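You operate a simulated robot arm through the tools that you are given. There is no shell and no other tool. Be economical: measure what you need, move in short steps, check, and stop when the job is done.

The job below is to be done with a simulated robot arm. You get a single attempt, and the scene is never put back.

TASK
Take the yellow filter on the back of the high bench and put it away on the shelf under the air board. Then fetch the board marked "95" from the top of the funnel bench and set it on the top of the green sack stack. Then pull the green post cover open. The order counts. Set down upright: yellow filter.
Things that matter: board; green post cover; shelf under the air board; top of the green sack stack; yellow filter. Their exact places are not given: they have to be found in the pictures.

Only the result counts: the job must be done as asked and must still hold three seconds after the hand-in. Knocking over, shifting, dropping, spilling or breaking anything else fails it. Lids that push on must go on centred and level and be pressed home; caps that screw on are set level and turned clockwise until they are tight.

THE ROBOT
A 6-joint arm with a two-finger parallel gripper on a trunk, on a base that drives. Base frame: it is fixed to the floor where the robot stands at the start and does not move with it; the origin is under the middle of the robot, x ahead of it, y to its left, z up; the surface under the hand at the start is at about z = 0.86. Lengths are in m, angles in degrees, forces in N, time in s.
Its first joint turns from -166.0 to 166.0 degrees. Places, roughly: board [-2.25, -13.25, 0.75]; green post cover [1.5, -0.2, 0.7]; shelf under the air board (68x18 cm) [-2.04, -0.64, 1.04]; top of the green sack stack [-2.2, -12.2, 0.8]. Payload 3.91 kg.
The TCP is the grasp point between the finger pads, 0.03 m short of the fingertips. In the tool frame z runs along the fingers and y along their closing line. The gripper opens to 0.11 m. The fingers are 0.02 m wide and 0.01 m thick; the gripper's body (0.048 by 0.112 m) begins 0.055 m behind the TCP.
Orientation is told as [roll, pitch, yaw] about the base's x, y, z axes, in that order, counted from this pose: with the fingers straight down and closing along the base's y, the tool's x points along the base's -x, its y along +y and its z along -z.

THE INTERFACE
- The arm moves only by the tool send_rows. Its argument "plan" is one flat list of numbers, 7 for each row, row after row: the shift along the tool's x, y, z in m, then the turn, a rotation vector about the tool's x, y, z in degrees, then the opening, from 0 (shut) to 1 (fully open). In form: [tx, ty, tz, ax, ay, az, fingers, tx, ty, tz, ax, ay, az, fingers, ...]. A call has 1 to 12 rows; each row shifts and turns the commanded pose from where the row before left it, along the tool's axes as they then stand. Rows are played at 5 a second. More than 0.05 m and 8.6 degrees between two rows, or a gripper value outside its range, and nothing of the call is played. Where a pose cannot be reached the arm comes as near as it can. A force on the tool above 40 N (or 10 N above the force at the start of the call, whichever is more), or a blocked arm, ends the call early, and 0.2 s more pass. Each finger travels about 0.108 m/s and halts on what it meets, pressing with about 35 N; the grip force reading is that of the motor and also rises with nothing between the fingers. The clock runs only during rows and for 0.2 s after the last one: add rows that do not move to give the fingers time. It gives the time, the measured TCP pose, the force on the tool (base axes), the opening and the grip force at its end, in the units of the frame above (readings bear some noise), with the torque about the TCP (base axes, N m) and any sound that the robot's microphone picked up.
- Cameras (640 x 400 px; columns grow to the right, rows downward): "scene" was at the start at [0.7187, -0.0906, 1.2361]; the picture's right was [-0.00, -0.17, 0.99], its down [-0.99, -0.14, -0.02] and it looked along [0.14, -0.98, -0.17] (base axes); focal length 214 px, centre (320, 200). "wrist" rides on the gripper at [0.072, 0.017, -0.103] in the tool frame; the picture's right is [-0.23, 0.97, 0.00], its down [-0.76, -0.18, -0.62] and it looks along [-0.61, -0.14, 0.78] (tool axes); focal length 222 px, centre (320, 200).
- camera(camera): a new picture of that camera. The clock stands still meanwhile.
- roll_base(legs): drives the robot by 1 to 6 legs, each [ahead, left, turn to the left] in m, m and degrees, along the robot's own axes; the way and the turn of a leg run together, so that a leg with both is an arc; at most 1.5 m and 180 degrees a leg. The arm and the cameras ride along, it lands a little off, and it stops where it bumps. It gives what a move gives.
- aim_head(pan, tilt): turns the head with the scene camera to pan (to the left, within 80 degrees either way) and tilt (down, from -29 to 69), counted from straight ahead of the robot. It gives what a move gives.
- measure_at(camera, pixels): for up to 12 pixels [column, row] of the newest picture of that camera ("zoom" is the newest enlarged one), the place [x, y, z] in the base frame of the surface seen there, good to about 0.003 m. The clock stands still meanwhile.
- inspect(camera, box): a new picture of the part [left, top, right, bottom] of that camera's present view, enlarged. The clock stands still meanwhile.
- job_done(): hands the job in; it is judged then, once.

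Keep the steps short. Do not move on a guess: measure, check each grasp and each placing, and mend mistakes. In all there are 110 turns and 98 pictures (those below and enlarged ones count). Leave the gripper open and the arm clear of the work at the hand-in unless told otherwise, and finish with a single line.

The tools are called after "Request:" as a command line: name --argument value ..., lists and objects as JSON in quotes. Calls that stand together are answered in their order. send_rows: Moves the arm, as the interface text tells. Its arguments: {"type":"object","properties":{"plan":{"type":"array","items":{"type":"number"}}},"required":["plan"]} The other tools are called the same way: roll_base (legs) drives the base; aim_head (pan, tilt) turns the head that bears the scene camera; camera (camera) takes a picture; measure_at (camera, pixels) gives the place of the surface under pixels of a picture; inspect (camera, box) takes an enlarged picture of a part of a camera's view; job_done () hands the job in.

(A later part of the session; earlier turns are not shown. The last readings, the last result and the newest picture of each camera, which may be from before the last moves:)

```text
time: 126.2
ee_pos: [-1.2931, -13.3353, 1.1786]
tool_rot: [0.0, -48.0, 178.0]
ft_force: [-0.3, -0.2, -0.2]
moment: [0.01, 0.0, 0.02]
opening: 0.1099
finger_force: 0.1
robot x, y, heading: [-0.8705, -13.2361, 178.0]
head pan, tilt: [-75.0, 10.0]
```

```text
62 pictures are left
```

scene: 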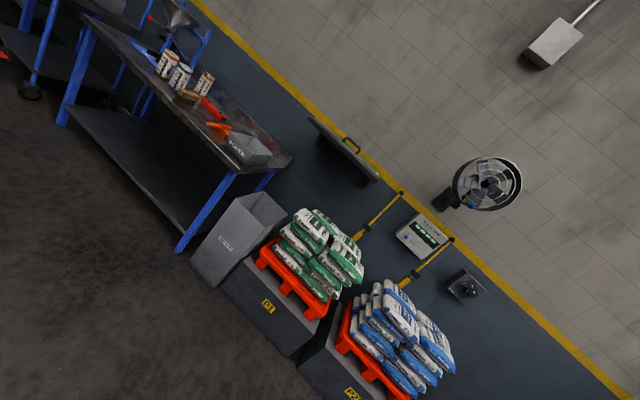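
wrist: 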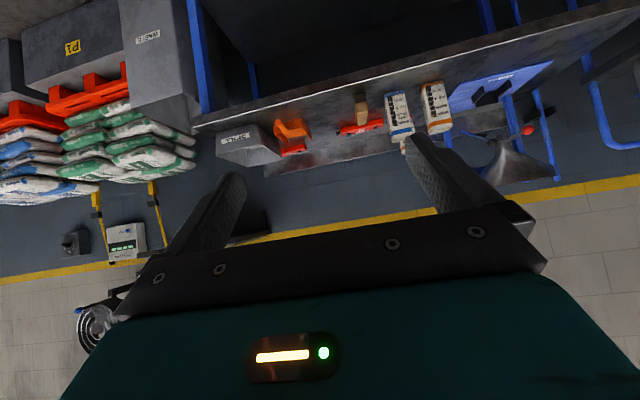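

Request:
roll_base --legs '[[0.2, 0, 2]]'

Request:
aim_head --pan 0 --tilt -29

Request:
camera --camera "scene"

Request:
inspect --camera "wrist" --box '[190, 40, 490, 220]'

```text
time: 127.7
ee_pos: [-1.4859, -13.3478, 1.1781]
tool_rot: [-0.1, -48.0, -179.8]
ft_force: [0.5, -0.3, 0.3]
moment: [-0.02, -0.02, 0.0]
opening: 0.11
finger_force: 0.1
robot x, y, heading: [-1.0657, -13.2342, -179.7]
head pan, tilt: [-75.0, 10.0]
```

```text
time: 129.2
ee_pos: [-1.4865, -13.3495, 1.1785]
tool_rot: [0.0, -48.0, -179.8]
ft_force: [0.3, 0.6, -0.3]
moment: [-0.01, 0.01, 0.0]
opening: 0.11
finger_force: 0.0
robot x, y, heading: [-1.0631, -13.2354, -179.7]
head pan, tilt: [0.0, -28.6]
```

```text
61 pictures are left
```

scene: 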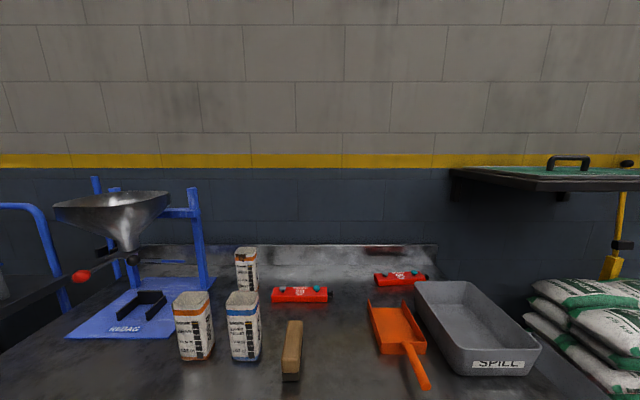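

```text
2.13 times, centred on (340, 130) of wrist
```

zoom: 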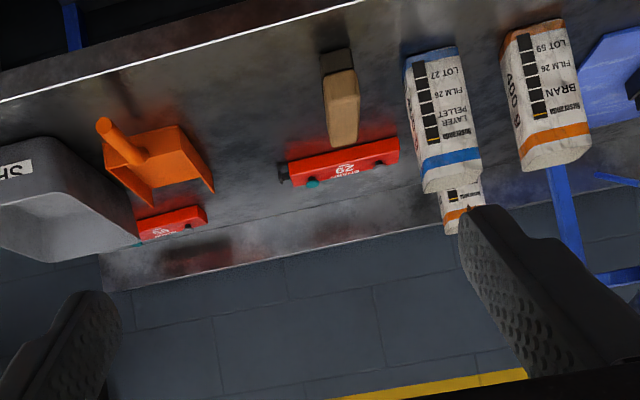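

Two red "boards" with numbers at (300,294) and (400,278). Read the numbers.

Request:
inspect --camera "scene" --box '[265, 262, 345, 312]'

Request:
inspect --camera "scene" --box '[365, 255, 445, 305]'

Request:
measure_at --camera "scene" --pixels '[[275, 294], [300, 297], [325, 297], [300, 288], [317, 287], [380, 279], [400, 278], [425, 275], [292, 325], [340, 330], [290, 350], [300, 245]]'

```text
8.00 times, centred on (305, 287) of scene
```

zoom: 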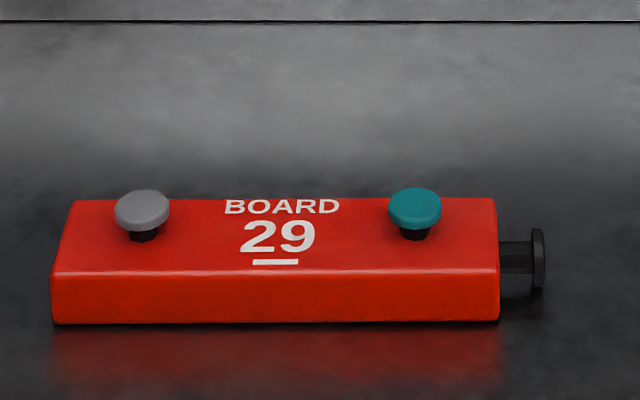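

```text
8.00 times, centred on (405, 280) of scene
```

zoom: 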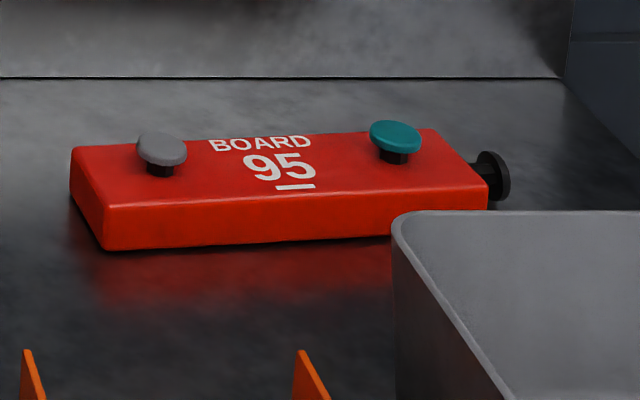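

```text
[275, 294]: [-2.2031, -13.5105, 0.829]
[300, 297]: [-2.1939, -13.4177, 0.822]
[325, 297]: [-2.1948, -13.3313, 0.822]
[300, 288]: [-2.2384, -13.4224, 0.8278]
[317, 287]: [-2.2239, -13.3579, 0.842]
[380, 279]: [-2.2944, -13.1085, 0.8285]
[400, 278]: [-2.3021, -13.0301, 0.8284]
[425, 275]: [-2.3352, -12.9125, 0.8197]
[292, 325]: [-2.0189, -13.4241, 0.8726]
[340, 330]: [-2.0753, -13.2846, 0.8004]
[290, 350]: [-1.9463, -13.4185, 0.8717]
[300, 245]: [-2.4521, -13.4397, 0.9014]
```

Board 95 is at ≈(-2.31,-13.01), top 0.829, bench 0.80. Straighten the tool, then drive closer with a right shift.

Request:
send_rows --plan '[0, 0, 0, 0, 8, 0, 1, 0, 0, 0, 0, 8, 0, 1, 0, 0, 0, 0, 8, 0, 1, 0, 0, 0, 0, 8, 0, 1, 0, 0, 0, 0, 8, 0, 1, 0, 0, 0, 0, 8, 0, 1]'

Request:
roll_base --legs '[[0, 0.2, 0], [0.43, 0, 0]]'

```text
time: 130.6
ee_pos: [-1.4853, -13.3494, 1.1797]
tool_rot: [0.0, 0.1, -179.8]
ft_force: [0.2, -0.3, -0.2]
moment: [-0.01, 0.03, 0.01]
opening: 0.1101
finger_force: 0.0
robot x, y, heading: [-1.0649, -13.2332, -179.9]
head pan, tilt: [0.0, -28.6]
```

```text
time: 134.4
ee_pos: [-1.9166, -13.5498, 1.1795]
tool_rot: [0.0, -0.1, 180.1]
ft_force: [-0.2, 0.6, -0.1]
moment: [0.02, 0.03, 0.02]
opening: 0.1099
finger_force: 0.1
robot x, y, heading: [-1.4947, -13.4355, 179.9]
head pan, tilt: [0.0, -28.6]
```

I shifted the wrong way; move right 0.4 m (clear).

Request:
roll_base --legs '[[0, -0.4, 0]]'

Request:
camera --camera "scene"

```text
time: 136.9
ee_pos: [-1.9171, -13.1507, 1.179]
tool_rot: [0.0, 0.0, -179.7]
ft_force: [0.0, -0.3, -0.5]
moment: [0.0, -0.01, -0.01]
opening: 0.1101
finger_force: 0.1
robot x, y, heading: [-1.4992, -13.0346, -180.0]
head pan, tilt: [0.0, -28.6]
```

```text
57 pictures are left
```

scene: 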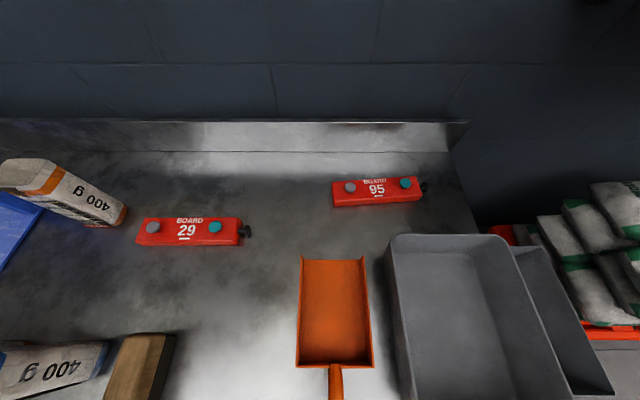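

Request:
measure_at --camera "scene" --pixels '[[336, 197], [418, 190], [335, 184], [414, 180], [350, 187], [405, 183], [377, 187], [377, 212], [376, 165], [376, 125], [395, 240], [425, 188]]'

Request:
inspect --camera "scene" --box '[320, 160, 440, 235]'

```text
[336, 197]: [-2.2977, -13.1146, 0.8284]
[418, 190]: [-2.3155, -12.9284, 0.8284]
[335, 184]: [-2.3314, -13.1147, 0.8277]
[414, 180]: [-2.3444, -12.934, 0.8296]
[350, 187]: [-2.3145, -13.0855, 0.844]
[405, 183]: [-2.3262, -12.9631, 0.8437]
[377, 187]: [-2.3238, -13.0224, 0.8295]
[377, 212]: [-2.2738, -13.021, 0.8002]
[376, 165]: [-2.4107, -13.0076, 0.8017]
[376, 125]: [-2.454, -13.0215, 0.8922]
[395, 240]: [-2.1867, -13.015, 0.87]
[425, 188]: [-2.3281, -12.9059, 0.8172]
```

```text
5.33 times, centred on (380, 198) of scene
```

zoom: 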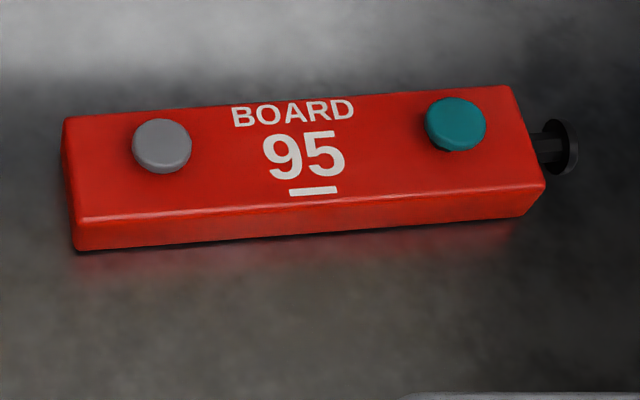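

Board centre ≈(-2.322,-13.021), width ≈0.05, long axis tilted ≈5.4°. Move above it, then turn the gripper ≈84.6° so it closes across the board.

Request:
send_rows --plan '[-0.0405, -0.013, 0, 0, 0, 0, 1, -0.0405, -0.013, 0, 0, 0, 0, 1, -0.0405, -0.013, 0, 0, 0, 0, 1, -0.0405, -0.013, 0, 0, 0, 0, 1, -0.0405, -0.013, 0, 0, 0, 0, 1, -0.0405, -0.013, 0, 0, 0, 0, 1, -0.0405, -0.013, 0, 0, 0, 0, 1, -0.0405, -0.013, 0, 0, 0, 0, 1, -0.0405, -0.013, 0, 0, 0, 0, 1, -0.0405, -0.013, 0, 0, 0, 0, 1, 0, 0, 0, 0, 0, 0, 1]'

Request:
send_rows --plan '[0, 0, 0.015, 0, 0, 8.46, 1, 0, 0, 0.015, 0, 0, 8.46, 1, 0, 0, 0.015, 0, 0, 8.46, 1, 0, 0, 0.015, 0, 0, 8.46, 1, 0, 0, 0.015, 0, 0, 8.46, 1, 0, 0, 0.015, 0, 0, 8.46, 1, 0, 0, 0.015, 0, 0, 8.46, 1, 0, 0, 0.015, 0, 0, 8.46, 1, 0, 0, 0.015, 0, 0, 8.46, 1, 0, 0, 0.015, 0, 0, 8.46, 1, 0, 0, 0, 0, 0, 0, 1]'

Request:
camera --camera "wrist"

```text
time: 139.3
ee_pos: [-2.322, -13.0235, 1.1788]
tool_rot: [-0.1, 0.0, -179.8]
ft_force: [0.4, 0.1, 0.4]
moment: [-0.02, 0.03, 0.0]
opening: 0.1101
finger_force: 0.1
robot x, y, heading: [-1.4941, -13.0342, -179.7]
head pan, tilt: [0.0, -28.6]
```

```text
time: 141.7
ee_pos: [-2.3202, -13.0219, 1.028]
tool_rot: [0.0, 0.1, 95.6]
ft_force: [-0.5, 0.7, 0.1]
moment: [0.0, 0.02, 0.0]
opening: 0.1099
finger_force: 0.1
robot x, y, heading: [-1.4966, -13.035, -179.7]
head pan, tilt: [0.0, -28.6]
```

```text
55 pictures are left
```

wrist: 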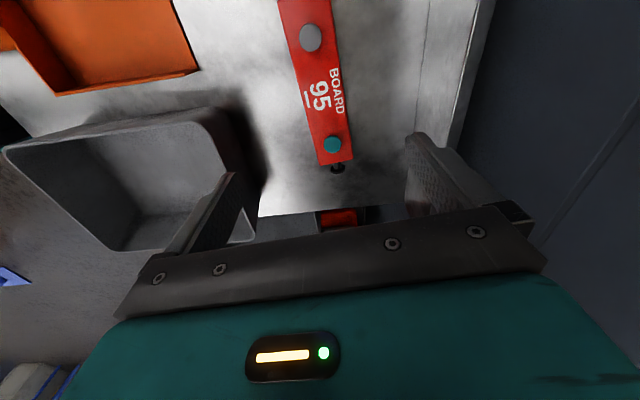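

Verify edges of the board from here.

Request:
measure_at --camera "wrist" --pixels '[[299, 80], [338, 80], [310, 140], [346, 140], [322, 158], [350, 155], [288, 20], [324, 20], [320, 90], [282, 4]]'

Request:
inspect --camera "wrist" --box '[240, 0, 400, 200]'

```text
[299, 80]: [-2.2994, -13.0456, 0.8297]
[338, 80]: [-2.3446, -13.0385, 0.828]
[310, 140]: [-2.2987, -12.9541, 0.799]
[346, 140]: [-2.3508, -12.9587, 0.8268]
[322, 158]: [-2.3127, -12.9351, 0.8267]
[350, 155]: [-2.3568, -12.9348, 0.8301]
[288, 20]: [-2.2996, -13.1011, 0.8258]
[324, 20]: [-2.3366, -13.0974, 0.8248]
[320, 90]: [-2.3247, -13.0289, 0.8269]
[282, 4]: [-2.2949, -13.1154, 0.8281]
```

```text
2.00 times, centred on (320, 100) of wrist
```

zoom: 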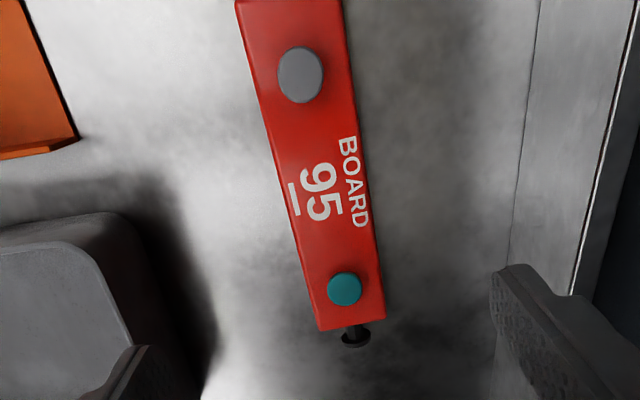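

Centred. Descend to z≈0.836 and close.

Request:
send_rows --plan '[0, 0.002, 0.045, 0, 0, 0, 1, 0, 0, 0.045, 0, 0, 0, 1, 0, 0, 0.045, 0, 0, 0, 1, 0, 0, 0.03, 0, 0, 0, 1, 0, 0, 0.019, 0, 0, 0, 1, 0, 0, 0.007, 0, 0, 0, 1, 0, 0, 0, 0, 0, 0, 1, 0, 0, 0, 0, 0, 0, 0.3, 0, 0, 0, 0, 0, 0, 0.3, 0, 0, 0, 0, 0, 0, 0.3, 0, 0, 0, 0, 0, 0, 0.3]'

```text
time: 144.1
ee_pos: [-2.3265, -13.0232, 0.8364]
tool_rot: [0.0, 0.0, 95.7]
ft_force: [0.2, -0.1, -0.5]
moment: [-0.01, 0.03, -0.01]
opening: 0.0544
finger_force: 34.6
robot x, y, heading: [-1.4956, -13.0367, -179.9]
head pan, tilt: [0.0, -28.6]
```

Gripped. Lift and retract toward the robot.

Request:
send_rows --plan '[0, 0, -0.04, 0, 0, 0, 0.3, 0, 0, -0.045, 0, 0, 0, 0.3, 0, 0, -0.045, 0, 0, 0, 0.3, 0, 0, -0.045, 0, 0, 0, 0.3, 0, 0, -0.045, 0, 0, 0, 0.3, 0, 0, -0.045, 0, 0, 0, 0.3, 0, -0.045, 0, 0, 0, 0, 0.3, 0, -0.045, 0, 0, 0, 0, 0.3, 0, -0.045, 0, 0, 0, 0, 0.3, 0, -0.045, 0, 0, 0, 0, 0.3, 0, -0.045, 0, 0, 0, 0, 0.3, 0, -0.045, 0, 0, 0, 0, 0.3]'

Request:
camera --camera "wrist"

```text
time: 146.7
ee_pos: [-2.0574, -12.9954, 1.1023]
tool_rot: [-0.1, 0.0, 95.8]
ft_force: [-0.9, -0.3, -3.9]
moment: [0.0, -0.05, -0.02]
opening: 0.0546
finger_force: 35.7
robot x, y, heading: [-1.4955, -13.0357, -179.8]
head pan, tilt: [0.0, -28.6]
```

```text
53 pictures are left
```

wrist: 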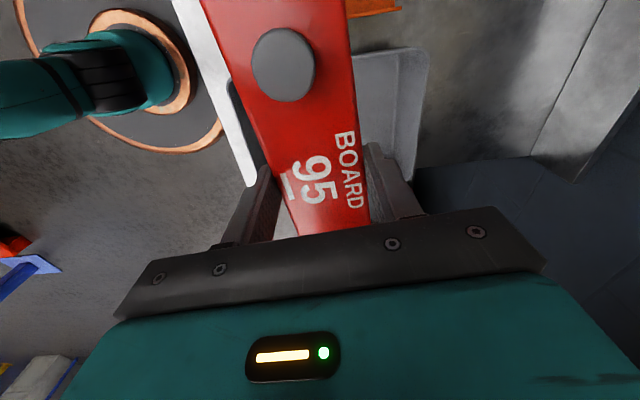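

Held well (≈0.4 kg). Drive right 0.82 m to face the green sacks and look.

Request:
roll_base --legs '[[0, -0.82, 0]]'

Request:
aim_head --pan 0 --tilt 0

Request:
camera --camera "scene"

Request:
camera --camera "wrist"

```text
time: 151.0
ee_pos: [-2.0599, -12.1927, 1.1043]
tool_rot: [0.0, -0.1, 95.6]
ft_force: [0.3, 0.1, -1.0]
moment: [0.03, -0.02, -0.02]
opening: 0.0546
finger_force: 34.8
robot x, y, heading: [-1.5015, -12.229, -179.9]
head pan, tilt: [0.0, -28.6]
```

```text
time: 152.0
ee_pos: [-2.0593, -12.1933, 1.1038]
tool_rot: [0.1, 0.0, 95.6]
ft_force: [-0.3, -1.4, -2.2]
moment: [0.01, 0.0, 0.0]
opening: 0.0545
finger_force: 34.8
robot x, y, heading: [-1.5029, -12.2301, -179.9]
head pan, tilt: [0.0, 0.0]
```

```text
52 pictures are left
```

scene: 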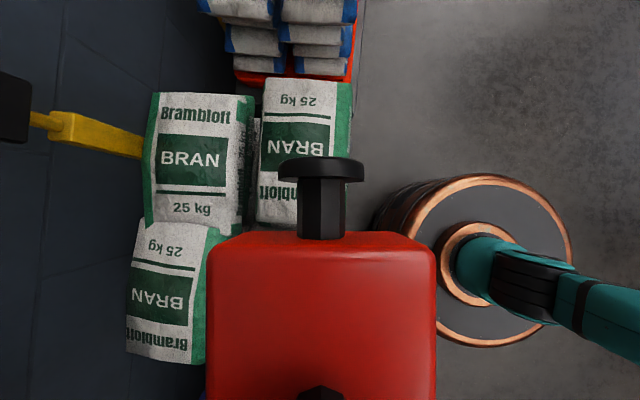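

```text
51 pictures are left
```

wrist: 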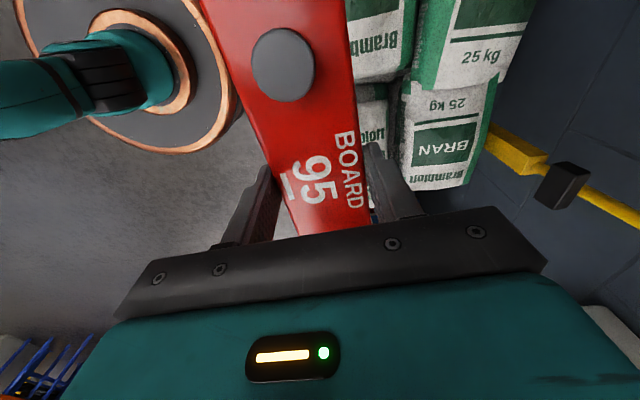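

Measure the sack tops.

Request:
measure_at --camera "scene" --pixels '[[165, 110], [190, 130], [190, 210], [230, 110], [280, 95], [270, 150], [330, 110], [345, 95], [165, 240], [170, 330], [195, 290], [250, 130]]'

Request:
measure_at --camera "wrist" --pixels '[[380, 20], [400, 60], [365, 60], [375, 110], [385, 145], [440, 100], [460, 20], [440, 175], [480, 100], [520, 10], [410, 10], [370, 75]]'

```text
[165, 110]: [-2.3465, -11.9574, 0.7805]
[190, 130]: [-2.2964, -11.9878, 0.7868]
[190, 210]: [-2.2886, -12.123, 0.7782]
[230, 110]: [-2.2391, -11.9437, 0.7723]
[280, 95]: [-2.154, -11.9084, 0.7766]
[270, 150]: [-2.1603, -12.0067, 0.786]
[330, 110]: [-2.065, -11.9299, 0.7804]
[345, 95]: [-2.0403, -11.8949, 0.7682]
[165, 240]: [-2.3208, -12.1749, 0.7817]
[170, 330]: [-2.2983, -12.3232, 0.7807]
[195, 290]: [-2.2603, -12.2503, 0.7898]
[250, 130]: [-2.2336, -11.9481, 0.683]
```

```text
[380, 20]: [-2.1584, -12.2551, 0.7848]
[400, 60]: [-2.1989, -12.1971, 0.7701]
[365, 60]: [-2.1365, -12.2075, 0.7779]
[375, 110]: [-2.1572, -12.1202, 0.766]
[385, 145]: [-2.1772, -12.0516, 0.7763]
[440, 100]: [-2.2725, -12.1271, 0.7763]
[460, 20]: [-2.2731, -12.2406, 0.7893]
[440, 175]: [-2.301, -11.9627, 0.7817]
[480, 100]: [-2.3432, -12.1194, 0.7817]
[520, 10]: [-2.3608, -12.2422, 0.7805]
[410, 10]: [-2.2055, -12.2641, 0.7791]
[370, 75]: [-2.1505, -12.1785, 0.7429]
```

The front-near sack is hidden by the board. Shift the base left (–y) 0.35 m to see the whole stack.

Request:
roll_base --legs '[[0, 0.35, 0]]'

Request:
aim_head --pan 10 --tilt -29

Request:
camera --camera "scene"

```text
time: 154.2
ee_pos: [-2.0573, -12.5466, 1.1037]
tool_rot: [0.0, 0.0, 96.1]
ft_force: [0.3, -0.5, -2.6]
moment: [-0.03, 0.0, 0.01]
opening: 0.0546
finger_force: 34.9
robot x, y, heading: [-1.4948, -12.5763, -179.1]
head pan, tilt: [0.0, 0.0]
```

```text
time: 155.2
ee_pos: [-2.0545, -12.5478, 1.1046]
tool_rot: [-0.1, 0.1, 96.0]
ft_force: [45.1, -9.5, -40.8]
moment: [-4.13, 3.25, -5.57]
opening: 0.0547
finger_force: 34.9
robot x, y, heading: [-1.4959, -12.5803, -179.4]
head pan, tilt: [10.0, -28.6]
```

```text
50 pictures are left
```

scene: 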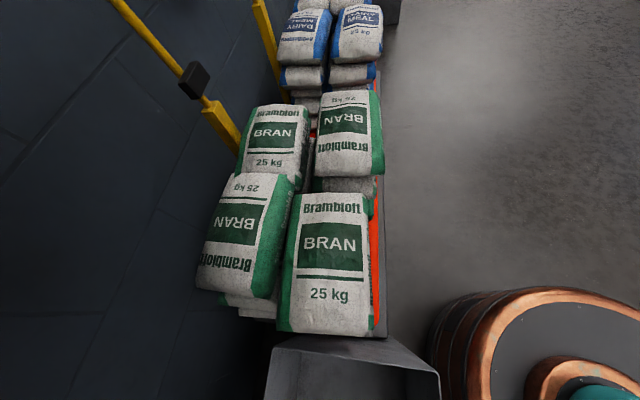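

A force of 45 N appeared after tilting the head — check whether it persists.

Request:
send_rows --plan '[0, 0, 0, 0, 0, 0, 0.3]'

Request:
camera --camera "wrist"

```text
time: 155.8
ee_pos: [-2.0541, -12.5475, 1.1037]
tool_rot: [-0.2, 0.1, 96.0]
ft_force: [27.7, -5.9, -23.8]
moment: [-2.02, 2.18, -3.39]
opening: 0.0547
finger_force: 35.2
robot x, y, heading: [-1.4956, -12.5822, -179.3]
head pan, tilt: [10.0, -28.6]
stopped in row 1: the force on the tool passed its limit at 72 N (the readings are from after the stop); the commanded pose is now the measured one
```

```text
49 pictures are left
```

wrist: 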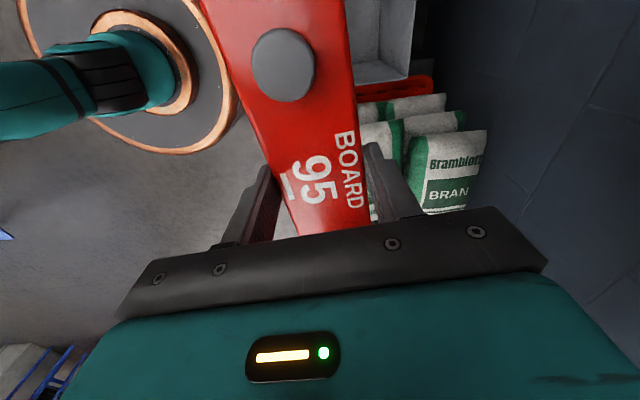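

The head presses on the board; turn it back to neutral.

Request:
aim_head --pan 0 --tilt 0

Request:
send_rows --plan '[0, 0, 0, 0, 0, 0, 0.3]'

Request:
camera --camera "wrist"

Request:
camera --camera "scene"

```text
time: 156.7
ee_pos: [-2.0565, -12.5481, 1.1024]
tool_rot: [0.0, -0.1, 96.1]
ft_force: [-1.0, -0.3, -3.6]
moment: [0.0, 0.02, 0.01]
opening: 0.0544
finger_force: 35.1
robot x, y, heading: [-1.4951, -12.5803, -179.2]
head pan, tilt: [0.0, 0.0]
```

```text
time: 157.1
ee_pos: [-2.0566, -12.5468, 1.102]
tool_rot: [-0.1, 0.0, 96.1]
ft_force: [-0.2, -0.1, -2.3]
moment: [0.0, -0.01, -0.02]
opening: 0.0547
finger_force: 35.4
robot x, y, heading: [-1.4956, -12.5821, -179.4]
head pan, tilt: [0.0, 0.0]
```

```text
48 pictures are left
```

wrist: 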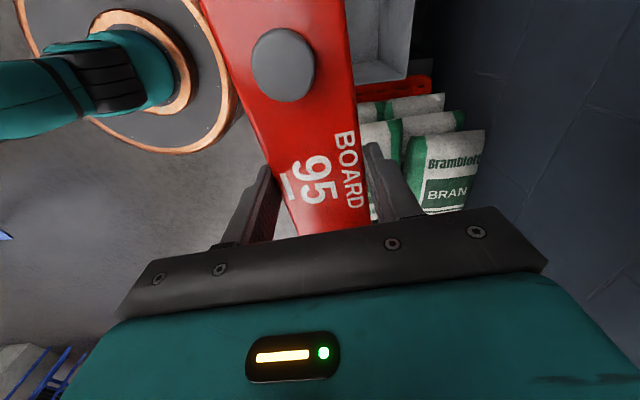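

```text
47 pictures are left
```

scene: 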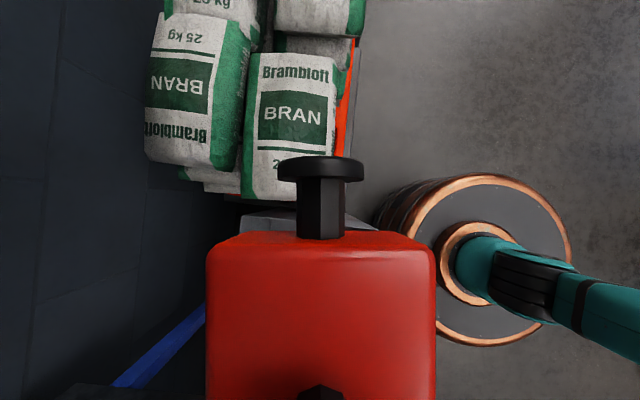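

Grip unchanged, force gone. Measure the near front sack at (290,115).

Request:
measure_at --camera "scene" --pixels '[[262, 60], [330, 60], [255, 180], [290, 65], [290, 115], [265, 115], [325, 115], [290, 145], [250, 190], [232, 60], [215, 100], [185, 150]]'

```text
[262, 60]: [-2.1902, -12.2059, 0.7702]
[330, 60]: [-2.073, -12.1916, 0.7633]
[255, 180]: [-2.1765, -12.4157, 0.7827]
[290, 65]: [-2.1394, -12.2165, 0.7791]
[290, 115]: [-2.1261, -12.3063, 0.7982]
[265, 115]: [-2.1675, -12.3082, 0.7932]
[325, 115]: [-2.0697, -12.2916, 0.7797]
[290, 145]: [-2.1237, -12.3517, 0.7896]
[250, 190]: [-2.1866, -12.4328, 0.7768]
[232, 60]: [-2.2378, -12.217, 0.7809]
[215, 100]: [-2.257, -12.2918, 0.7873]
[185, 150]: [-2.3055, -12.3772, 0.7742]
```

I'll lay the board along x, straddling the front and back sacks near (-2.20,-12.275). First turn the tool back to yaw 180.

Request:
send_rows --plan '[0, 0, 0, 0, 0, -8.39, 0.3, 0, 0, 0, 0, 0, -8.39, 0.3, 0, 0, 0, 0, 0, -8.39, 0.3, 0, 0, 0, 0, 0, -8.39, 0.3, 0, 0, 0, 0, 0, -8.39, 0.3, 0, 0, 0, 0, 0, -8.39, 0.3, 0, 0, 0, 0, 0, -8.39, 0.3, 0, 0, 0, 0, 0, -8.39, 0.3, 0, 0, 0, 0, 0, -8.39, 0.3, 0, 0, 0, 0, 0, -8.39, 0.3]'

Request:
send_rows --plan '[-0.0205, -0.039, 0, 0, 0, 0, 0.3, -0.0205, -0.039, 0, 0, 0, 0, 0.3, -0.0205, -0.039, 0, 0, 0, 0, 0.3, -0.0205, -0.039, 0, 0, 0, 0, 0.3, -0.0205, -0.039, 0, 0, 0, 0, 0.3, -0.0205, -0.039, 0, 0, 0, 0, 0.3, -0.0205, -0.038, 0, 0, 0, 0, 0.3, 0, 0, 0.04, 0, 0, 0, 0.3, 0, 0, 0.04, 0, 0, 0, 0.3, 0, 0, 0.04, 0, 0, 0, 0.3, 0, 0, 0, 0, 0, 0, 0.3]'

Request:
camera --camera "wrist"

Request:
camera --camera "scene"

```text
time: 158.1
ee_pos: [-2.054, -12.5447, 1.1045]
tool_rot: [-0.1, -0.1, 127.1]
ft_force: [15.9, 6.2, 1.4]
moment: [-0.52, 2.22, -1.03]
opening: 0.0546
finger_force: 35.2
robot x, y, heading: [-1.4946, -12.5742, -179.2]
head pan, tilt: [0.0, 0.0]
stopped in row 4: the force on the tool passed its limit at 49 N (the readings are from after the stop); the commanded pose is now the measured one
```

```text
time: 160.5
ee_pos: [-1.9251, -12.2649, 0.9802]
tool_rot: [0.0, 0.1, 127.4]
ft_force: [-0.2, 0.7, -1.6]
moment: [-0.02, -0.03, -0.03]
opening: 0.0543
finger_force: 34.9
robot x, y, heading: [-1.4937, -12.5803, -179.5]
head pan, tilt: [0.0, 0.0]
```

```text
46 pictures are left
```

wrist: 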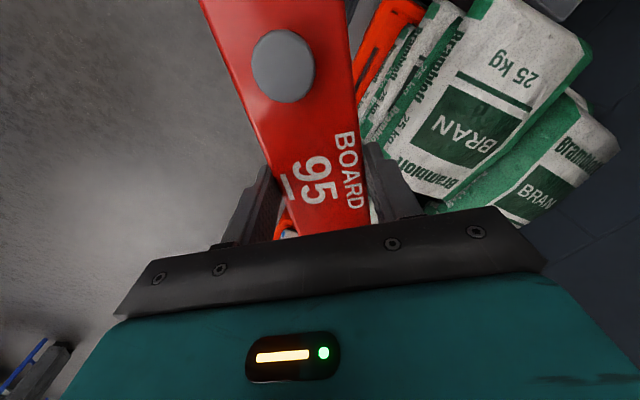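

```text
45 pictures are left
```

scene: 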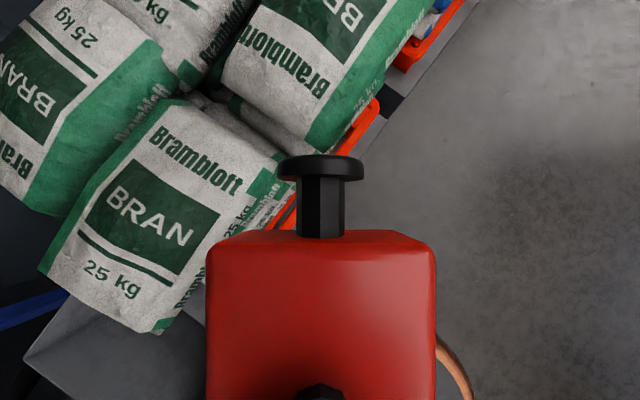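

The rotation was stopped by a contact at about z≈1.2 near (-2.1,-12.45) — most likely the fold-out panel on the wall. I look for it from here (force is free now), head panned left.

Request:
aim_head --pan 60 --tilt 0

Request:
camera --camera "scene"

```text
time: 161.8
ee_pos: [-1.9253, -12.2641, 0.9814]
tool_rot: [-0.2, 0.2, 127.4]
ft_force: [-0.2, 0.2, -3.1]
moment: [-0.01, -0.01, 0.0]
opening: 0.0541
finger_force: 35.0
robot x, y, heading: [-1.4973, -12.5812, -179.6]
head pan, tilt: [60.0, 0.0]
```

```text
44 pictures are left
```

scene: 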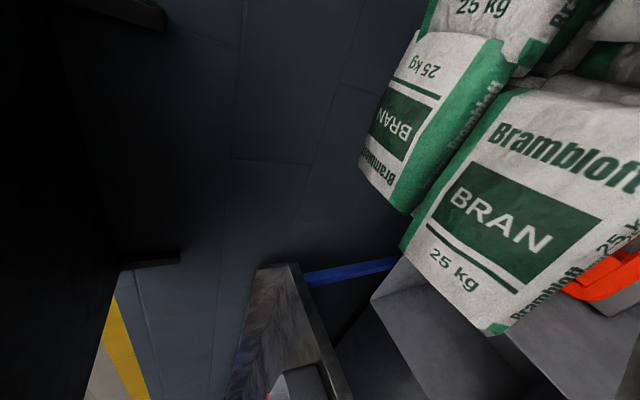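

A dark underside at left (90,150): measure it.

Request:
measure_at --camera "scene" --pixels '[[120, 20], [60, 100], [90, 150], [60, 300], [150, 258], [100, 330], [20, 200], [105, 210], [160, 25], [90, 60], [60, 380]]'

```text
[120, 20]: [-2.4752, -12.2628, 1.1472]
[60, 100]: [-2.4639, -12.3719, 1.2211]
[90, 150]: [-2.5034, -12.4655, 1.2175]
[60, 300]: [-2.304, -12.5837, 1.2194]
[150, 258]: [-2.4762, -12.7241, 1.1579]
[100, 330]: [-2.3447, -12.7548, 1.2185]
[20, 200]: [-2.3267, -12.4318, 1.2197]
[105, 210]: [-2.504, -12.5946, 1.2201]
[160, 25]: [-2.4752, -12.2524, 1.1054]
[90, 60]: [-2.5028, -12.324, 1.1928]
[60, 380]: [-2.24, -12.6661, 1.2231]
```

The wall shelf's underside is at z≈1.22 over y -12.76…-12.25. So I'll place on the far-side (+y) half of the stack, at about (-2.20,-12.0). Reset head, raise, drive right 0.58 m.

Request:
aim_head --pan 0 --tilt 0

Request:
send_rows --plan '[0, 0, -0.04, 0, 0, 0, 0.3, 0, 0, -0.04, 0, 0, 0, 0.3]'

Request:
roll_base --legs '[[0, -0.58, 0]]'

```text
time: 163.1
ee_pos: [-1.9249, -12.2647, 0.9814]
tool_rot: [-0.1, 0.1, 127.3]
ft_force: [0.7, 0.0, -1.9]
moment: [0.0, -0.04, 0.03]
opening: 0.0545
finger_force: 34.4
robot x, y, heading: [-1.4981, -12.5806, -179.4]
head pan, tilt: [0.0, 0.0]
```

```text
time: 163.7
ee_pos: [-1.9238, -12.2626, 1.0622]
tool_rot: [-0.2, 0.1, 127.3]
ft_force: [-0.1, 0.4, -2.4]
moment: [-0.02, -0.03, 0.0]
opening: 0.0545
finger_force: 35.8
robot x, y, heading: [-1.4981, -12.5836, -179.6]
head pan, tilt: [0.0, 0.0]
```

```text
time: 167.0
ee_pos: [-1.9211, -11.6813, 1.0625]
tool_rot: [0.0, 0.1, 126.5]
ft_force: [-0.1, 0.0, -2.6]
moment: [0.01, 0.01, 0.0]
opening: 0.0544
finger_force: 35.0
robot x, y, heading: [-1.4937, -12.0066, 179.4]
head pan, tilt: [0.0, 0.0]
```

Rotate to yaw 180 (7 rows).

Request:
send_rows --plan '[0, 0, 0, 0, 0, -7.64, 0.3, 0, 0, 0, 0, 0, -7.64, 0.3, 0, 0, 0, 0, 0, -7.64, 0.3, 0, 0, 0, 0, 0, -7.64, 0.3, 0, 0, 0, 0, 0, -7.64, 0.3, 0, 0, 0, 0, 0, -7.64, 0.3, 0, 0, 0, 0, 0, -7.64, 0.3]'

Request:
camera --camera "wrist"

```text
time: 168.6
ee_pos: [-1.9223, -11.6813, 1.062]
tool_rot: [0.1, 0.3, 180.1]
ft_force: [0.7, 0.8, -2.9]
moment: [-0.04, -0.01, -0.02]
opening: 0.0546
finger_force: 35.0
robot x, y, heading: [-1.4994, -12.0046, 179.6]
head pan, tilt: [0.0, 0.0]
```

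```text
43 pictures are left
```

wrist: 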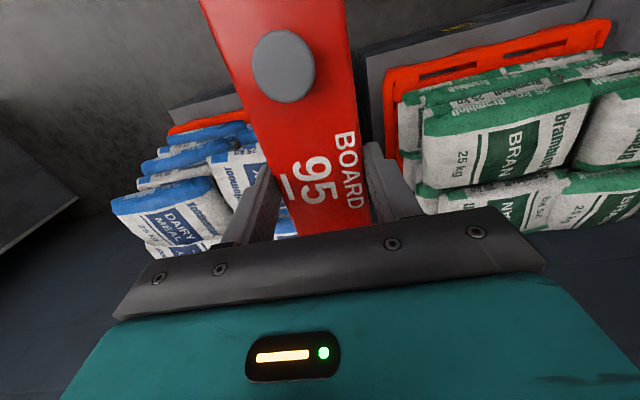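

Measure the green sacks' +y half from here.

Request:
measure_at --camera "wrist" --pixels '[[430, 125], [430, 175], [500, 110], [580, 95], [505, 140], [450, 150], [560, 140], [430, 195], [500, 190], [490, 175], [540, 185], [600, 175]]'

```text
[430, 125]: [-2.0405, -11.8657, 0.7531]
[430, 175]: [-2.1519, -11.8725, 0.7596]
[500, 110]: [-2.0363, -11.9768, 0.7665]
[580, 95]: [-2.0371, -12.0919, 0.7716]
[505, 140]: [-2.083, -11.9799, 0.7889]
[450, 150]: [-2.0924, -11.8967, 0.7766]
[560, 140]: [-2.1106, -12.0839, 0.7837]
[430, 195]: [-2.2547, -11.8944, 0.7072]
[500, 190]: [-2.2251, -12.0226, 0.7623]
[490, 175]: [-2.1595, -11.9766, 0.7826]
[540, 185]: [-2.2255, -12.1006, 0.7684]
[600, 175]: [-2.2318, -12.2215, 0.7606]
```

Go to (-2.20,-12.02) and descend to 0.87.

Request:
send_rows --plan '[-0.0309, 0.0377, 0, 0, 0, 0, 0.3, -0.0309, 0.0377, 0, 0, 0, 0, 0.3, -0.0309, 0.0377, 0, 0, 0, 0, 0.3, -0.0309, 0.0377, 0, 0, 0, 0, 0.3, -0.0309, 0.0377, 0, 0, 0, 0, 0.3, -0.0309, 0.0377, 0, 0, 0, 0, 0.3, -0.0309, 0.0377, 0, 0, 0, 0, 0.3, -0.0309, 0.0377, 0, 0, 0, 0, 0.3, -0.0309, 0.0377, 0, 0, 0, 0, 0.3, 0, 0, 0, 0, 0, 0, 0.3]'

Request:
camera --camera "wrist"

```text
time: 170.8
ee_pos: [-2.2001, -12.0196, 1.061]
tool_rot: [-0.1, 0.2, 179.8]
ft_force: [0.6, -0.2, -3.1]
moment: [0.02, 0.01, 0.0]
opening: 0.0546
finger_force: 35.0
robot x, y, heading: [-1.4994, -12.0068, 179.6]
head pan, tilt: [0.0, 0.0]
```

```text
42 pictures are left
```

wrist: 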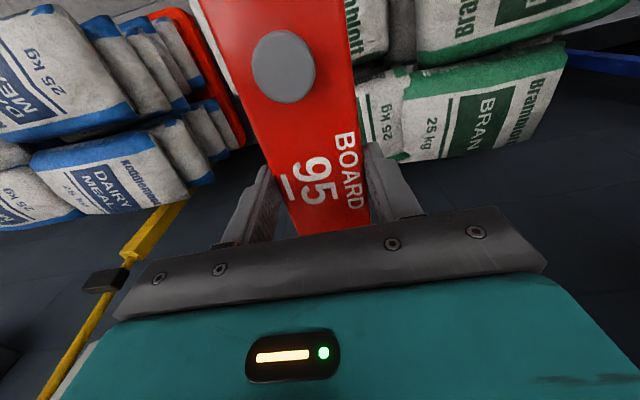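

Descend to 0.866, then creep to contact.

Request:
send_rows --plan '[0, 0, 0.045, 0, 0, 0, 0.3, 0, 0, 0.045, 0, 0, 0, 0.3, 0, 0, 0.045, 0, 0, 0, 0.3, 0, 0, 0.045, 0, 0, 0, 0.3, 0, 0, 0.02, 0, 0, 0, 0.3, 0, 0, 0.018, 0, 0, 0, 0.3, 0, 0, 0.004, 0, 0, 0, 0.3, 0, 0, 0.003, 0, 0, 0, 0.3, 0, 0, 0.003, 0, 0, 0, 0.3, 0, 0, 0, 0, 0, 0, 0.3]'

```text
time: 173.0
ee_pos: [-2.2006, -12.0178, 0.8323]
tool_rot: [0.0, 0.2, 179.9]
ft_force: [0.2, -0.5, -1.7]
moment: [0.0, -0.03, 0.01]
opening: 0.0545
finger_force: 35.2
robot x, y, heading: [-1.4988, -12.0058, 179.8]
head pan, tilt: [0.0, 0.0]
```

No contact yet; 2 mm steps.

Request:
send_rows --plan '[0, 0, 0.002, 0, 0, 0, 0.3, 0, 0, 0.002, 0, 0, 0, 0.3, 0, 0, 0, 0, 0, 0, 0.3]'

Request:
camera --camera "scene"

```text
time: 173.8
ee_pos: [-2.201, -12.0198, 0.8289]
tool_rot: [-0.1, 0.2, 179.9]
ft_force: [0.2, 0.0, -2.7]
moment: [-0.02, 0.04, 0.03]
opening: 0.0545
finger_force: 35.0
robot x, y, heading: [-1.4964, -12.0052, 179.8]
head pan, tilt: [0.0, 0.0]
```

```text
41 pictures are left
```

scene: 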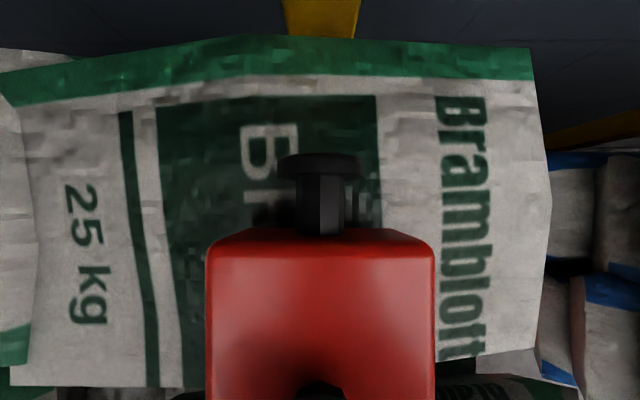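

Request:
send_rows --plan '[0, 0, 0.002, 0, 0, 0, 0.3, 0, 0, 0.002, 0, 0, 0, 0.3, 0, 0, 0, 0, 0, 0, 0.3]'

```text
time: 174.6
ee_pos: [-2.2007, -12.0196, 0.825]
tool_rot: [0.0, 0.2, 179.9]
ft_force: [0.1, 0.0, -2.5]
moment: [-0.01, -0.03, 0.0]
opening: 0.0545
finger_force: 34.7
robot x, y, heading: [-1.4968, -12.009, 179.8]
head pan, tilt: [0.0, 0.0]
```

Request:
send_rows --plan '[0, 0, 0.002, 0, 0, 0, 0.3, 0, 0, 0.002, 0, 0, 0, 0.3, 0, 0, 0, 0, 0, 0, 0.3]'

```text
time: 175.4
ee_pos: [-2.1988, -12.0194, 0.8212]
tool_rot: [0.1, 0.2, 179.9]
ft_force: [-0.4, -0.2, -2.7]
moment: [0.05, 0.0, 0.0]
opening: 0.0546
finger_force: 34.6
robot x, y, heading: [-1.4979, -12.0052, 179.5]
head pan, tilt: [0.0, 0.0]
```

Request:
send_rows --plan '[0, 0, 0.0015, 0, 0, 0, 0.3, 0, 0, 0.0015, 0, 0, 0, 0.3, 0, 0, 0, 0, 0, 0, 0.3]'

```text
time: 176.2
ee_pos: [-2.2004, -12.0182, 0.8186]
tool_rot: [0.0, 0.2, 179.9]
ft_force: [-0.6, 0.4, -2.5]
moment: [0.02, -0.02, -0.06]
opening: 0.0542
finger_force: 34.6
robot x, y, heading: [-1.4982, -12.0095, 179.8]
head pan, tilt: [0.0, 0.0]
```

Request:
send_rows --plan '[0, 0, 0.0015, 0, 0, 0, 0.3, 0, 0, 0.0015, 0, 0, 0, 0.3, 0, 0, 0, 0, 0, 0, 0.3]'

Request:
measure_at --camera "scene" --pixels '[[215, 300], [190, 300], [280, 200], [370, 200], [250, 300], [450, 250], [180, 380]]'

```text
time: 177.0
ee_pos: [-2.1998, -12.0182, 0.8163]
tool_rot: [0.0, 0.1, 179.9]
ft_force: [0.0, 0.0, 1.3]
moment: [0.04, 0.48, -0.07]
opening: 0.0544
finger_force: 35.2
robot x, y, heading: [-1.5001, -12.0072, 179.8]
head pan, tilt: [0.0, 0.0]
```

```text
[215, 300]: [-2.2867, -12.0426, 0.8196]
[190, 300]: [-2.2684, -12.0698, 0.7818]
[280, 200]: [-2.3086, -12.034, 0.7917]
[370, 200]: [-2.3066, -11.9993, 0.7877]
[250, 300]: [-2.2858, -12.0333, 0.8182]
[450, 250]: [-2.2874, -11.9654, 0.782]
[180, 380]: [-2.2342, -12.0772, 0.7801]
```

First contact is at the rear end. Lift 6 mm, shift 0.015 toward the front sack for better balance, and lower again.

Request:
send_rows --plan '[0, 0, -0.006, 0, 0, 0, 0.3, 0.015, 0, 0, 0, 0, 0, 0.3, 0, 0, 0.004, 0, 0, 0, 0.3, 0, 0, 0.002, 0, 0, 0, 0.3, 0, 0, 0, 0, 0, 0, 0.3]'

```text
time: 178.2
ee_pos: [-2.1835, -12.0202, 0.8153]
tool_rot: [0.0, 0.3, 179.9]
ft_force: [0.8, -0.1, -0.5]
moment: [0.03, 0.33, 0.07]
opening: 0.0545
finger_force: 35.0
robot x, y, heading: [-1.4984, -12.0056, 179.4]
head pan, tilt: [0.0, 0.0]
```

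Request:
send_rows --plan '[0, 0, 0.0015, 0, 0, 0, 0.3, 0, 0, 0.0015, 0, 0, 0, 0.3, 0, 0, 0, 0, 0, 0, 0.3]'

```text
time: 179.0
ee_pos: [-2.1844, -12.0203, 0.8141]
tool_rot: [0.0, 0.1, 179.8]
ft_force: [-1.3, 1.4, 30.5]
moment: [0.02, 0.1, -0.02]
opening: 0.055
finger_force: 35.0
robot x, y, heading: [-1.4964, -12.0034, 179.8]
head pan, tilt: [0.0, 0.0]
```

Firm balanced contact (30 N, little moment). Ease 1.5 mm up and open.

Request:
send_rows --plan '[0, 0, -0.0015, 0, 0, 0, 0.3, 0, 0, 0, 0, 0, 0, 0.3, 0, 0, 0, 0, 0, 0, 0.7, 0, 0, 0, 0, 0, 0, 0.7, 0, 0, 0, 0, 0, 0, 0.7, 0, 0, -0.02, 0, 0, 0, 0.7, 0, 0, -0.04, 0, 0, 0, 0.7, 0, 0, -0.045, 0, 0, 0, 0.7, 0, 0, -0.045, 0, 0, 0, 0.7, 0, 0, -0.045, 0, 0, 0, 0.7]'

Request:
camera --camera "wrist"

Request:
camera --camera "scene"

```text
time: 181.2
ee_pos: [-2.186, -12.0197, 1.0121]
tool_rot: [0.1, 0.2, 179.8]
ft_force: [-0.2, -0.1, -0.7]
moment: [-0.06, -0.01, 0.03]
opening: 0.077
finger_force: 0.0
robot x, y, heading: [-1.4969, -12.0065, 179.9]
head pan, tilt: [0.0, 0.0]
```

```text
40 pictures are left
```

wrist: 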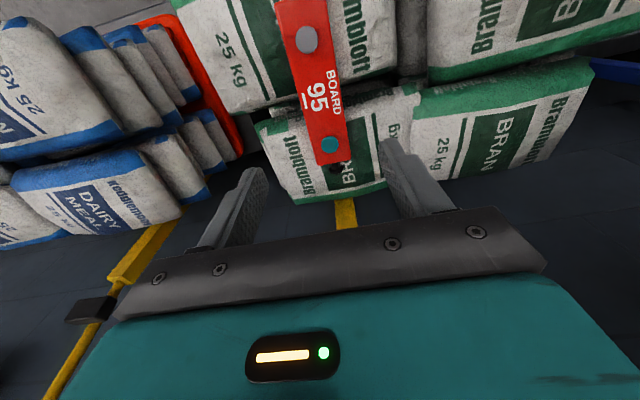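

```text
39 pictures are left
```

scene: 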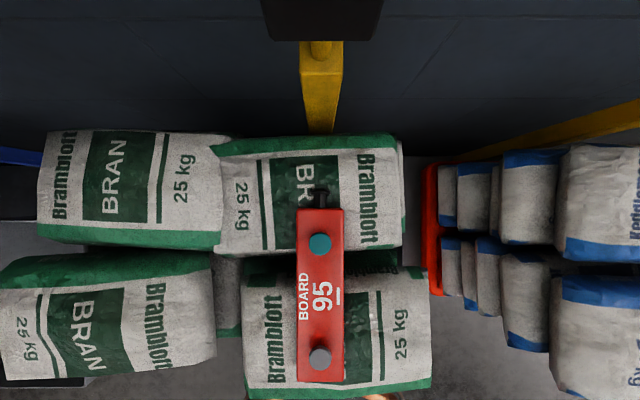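

Board 95 lies across two sacks. Check its level.

Request:
measure_at --camera "scene" --pixels '[[312, 222], [312, 375], [335, 375], [335, 222], [320, 300]]'

Request:
send_rows --plan '[0.045, 0, 0, 0, 0, 0, 1, 0.045, 0, 0, 0, 0, 0, 1, 0.045, 0, -0.02, 0, 0, 0, 1, 0.045, 0, -0.02, 0, 0, 0, 1, 0.04, 0, -0.02, 0, 0, 0, 1]'

```text
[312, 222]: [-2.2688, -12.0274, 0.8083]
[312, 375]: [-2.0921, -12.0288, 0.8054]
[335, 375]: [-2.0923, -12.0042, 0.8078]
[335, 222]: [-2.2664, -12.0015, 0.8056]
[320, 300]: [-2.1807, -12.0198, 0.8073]
```

```text
time: 182.4
ee_pos: [-1.9639, -12.0172, 1.0698]
tool_rot: [0.1, 0.3, 179.7]
ft_force: [-0.9, -0.2, -1.3]
moment: [0.02, -0.05, 0.02]
opening: 0.1097
finger_force: 0.0
robot x, y, heading: [-1.4948, -12.0065, 179.8]
head pan, tilt: [0.0, 0.0]
```

Level and stable. Now drive back: reverse 0.6, turn to face +y, then go along x≈-0.9.

Request:
roll_base --legs '[[-0.6, 0, 0], [0, 0, -89.8], [1.5, 0, 0], [1.5, 0, 0], [1.5, 0, 0]]'

```text
time: 210.7
ee_pos: [-0.939, -7.0293, 1.0696]
tool_rot: [0.0, 0.2, 91.1]
ft_force: [-0.7, 0.2, 0.6]
moment: [-0.02, -0.01, 0.04]
opening: 0.1101
finger_force: 0.0
robot x, y, heading: [-0.916, -7.4988, 90.8]
head pan, tilt: [0.0, 0.0]
```

Request:
roll_base --legs '[[0, 0, -0.8], [1.5, 0, 0], [1.5, 0, 0], [1.5, 0, 0], [1.5, 0, 0]]'

Request:
aim_head --pan -78 --tilt -20

Request:
camera --camera "scene"

```text
time: 239.4
ee_pos: [-0.914, -1.0523, 1.07]
tool_rot: [0.0, 0.1, 89.8]
ft_force: [0.3, 0.1, -0.4]
moment: [-0.02, 0.0, -0.01]
opening: 0.1098
finger_force: 0.1
robot x, y, heading: [-0.9041, -1.5168, 89.2]
head pan, tilt: [0.0, 0.0]
```

```text
time: 240.9
ee_pos: [-0.915, -1.0518, 1.0697]
tool_rot: [0.0, 0.2, 89.9]
ft_force: [-0.7, 0.2, 0.1]
moment: [0.0, -0.01, 0.0]
opening: 0.1096
finger_force: 0.1
robot x, y, heading: [-0.907, -1.5155, 89.6]
head pan, tilt: [-78.0, -20.0]
```

```text
38 pictures are left
```

scene: 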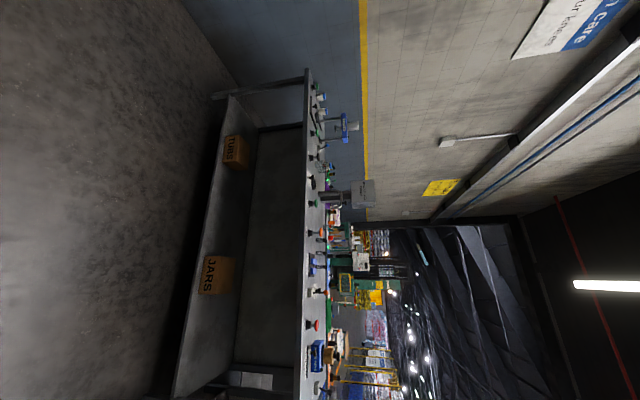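

Check where the wall beyond the bench is.

Request:
measure_at --camera "scene" --pixels '[[300, 30], [280, 50], [230, 40], [215, 60], [340, 100], [190, 20], [305, 75], [345, 130], [360, 195], [235, 100], [345, 165]]'

Request:
inspect --camera "scene" --box '[280, 60, 400, 260]'

```text
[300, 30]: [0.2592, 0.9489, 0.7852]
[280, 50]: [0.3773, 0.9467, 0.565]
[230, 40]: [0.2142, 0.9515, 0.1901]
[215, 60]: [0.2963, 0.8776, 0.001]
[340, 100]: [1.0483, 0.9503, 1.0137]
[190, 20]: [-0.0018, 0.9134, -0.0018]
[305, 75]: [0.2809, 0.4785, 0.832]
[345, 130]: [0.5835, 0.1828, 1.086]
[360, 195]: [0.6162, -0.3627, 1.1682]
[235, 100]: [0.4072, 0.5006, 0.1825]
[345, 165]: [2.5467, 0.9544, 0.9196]
```

```text
2.00 times, centred on (340, 160) of scene
```

zoom: 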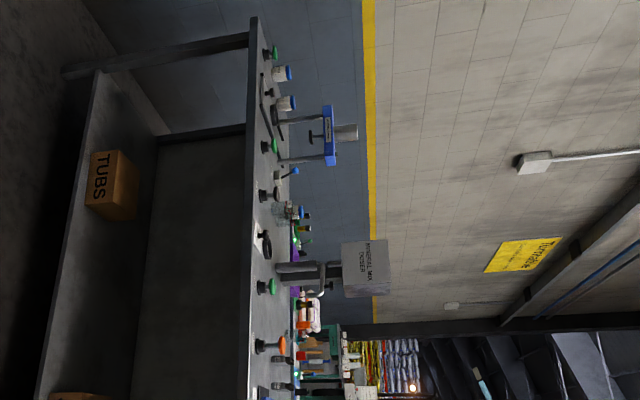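

Wall at y≈0.95, only 0.45 m gap at that bench end. I go back before the bench and look over it toward (1.5,-0.2).

Request:
roll_base --legs '[[1.4, 0, 0], [0, 0, -89.6], [0.5, 0, 0]]'

Request:
aim_head --pan 0 --tilt 0

Request:
send_rows --plan '[0, 0, -0.04, 0, -8, 0, 1, 0, 0, -0.04, 0, -8, 0, 1, -0.03, 0, -0.03, 0, -8, 0, 1, -0.03, 0, -0.03, 0, -8, 0, 1, -0.03, 0, -0.03, 0, -8, 0, 1, -0.03, 0, -0.0, 0, -8, 0, 1]'

Request:
camera --camera "wrist"

```text
time: 254.3
ee_pos: [0.0681, -0.1082, 1.0695]
tool_rot: [0.0, 0.2, -0.7]
ft_force: [0.0, 0.2, 0.5]
moment: [0.0, -0.03, -0.01]
opening: 0.11
finger_force: 0.1
robot x, y, heading: [-0.3993, -0.116, -0.7]
head pan, tilt: [-78.0, -20.0]
```

```text
time: 255.8
ee_pos: [0.0671, -0.1089, 1.07]
tool_rot: [0.1, 0.2, -0.7]
ft_force: [0.0, 0.6, -0.3]
moment: [0.02, 0.03, 0.01]
opening: 0.1099
finger_force: 0.0
robot x, y, heading: [-0.3956, -0.1151, -0.7]
head pan, tilt: [0.0, 0.0]
```

```text
time: 257.2
ee_pos: [0.1299, -0.1098, 1.2893]
tool_rot: [-0.1, -48.1, -0.6]
ft_force: [-0.4, 0.2, 0.0]
moment: [0.01, 0.01, 0.01]
opening: 0.1098
finger_force: 0.1
robot x, y, heading: [-0.3993, -0.1145, -0.8]
head pan, tilt: [0.0, 0.0]
```

```text
36 pictures are left
```

wrist: 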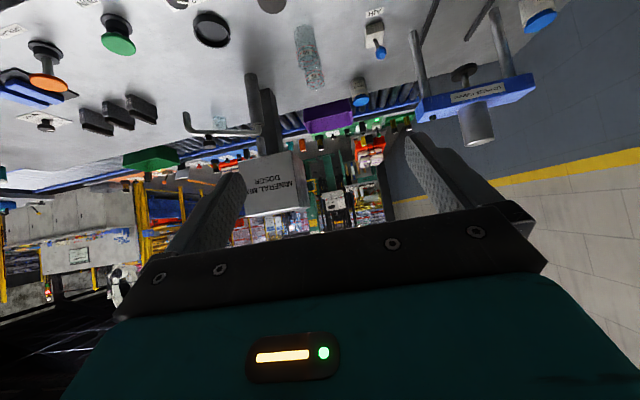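

Request:
inspect --camera "wrist" --box '[290, 80, 430, 190]'

Request:
measure_at --camera "wrist" --pixels '[[320, 118], [150, 155], [345, 130], [310, 145], [380, 125], [400, 122], [330, 115], [365, 150], [275, 115], [330, 155], [200, 145], [345, 110]]'

```text
3.64 times, centred on (360, 135) of wrist
```

zoom: 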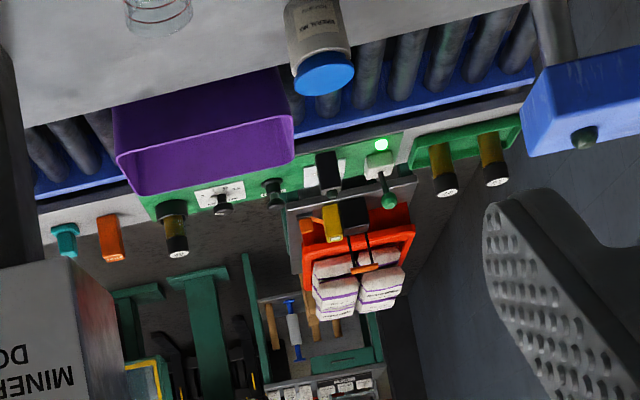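

```text
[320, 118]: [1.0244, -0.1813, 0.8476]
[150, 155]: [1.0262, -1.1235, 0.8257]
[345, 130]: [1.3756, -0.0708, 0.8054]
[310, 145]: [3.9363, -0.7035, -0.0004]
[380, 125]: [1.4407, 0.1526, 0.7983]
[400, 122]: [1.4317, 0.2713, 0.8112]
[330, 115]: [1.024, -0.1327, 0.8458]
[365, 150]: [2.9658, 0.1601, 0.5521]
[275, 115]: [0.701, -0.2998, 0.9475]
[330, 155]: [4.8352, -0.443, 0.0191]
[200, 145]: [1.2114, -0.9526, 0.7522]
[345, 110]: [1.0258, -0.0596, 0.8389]
```

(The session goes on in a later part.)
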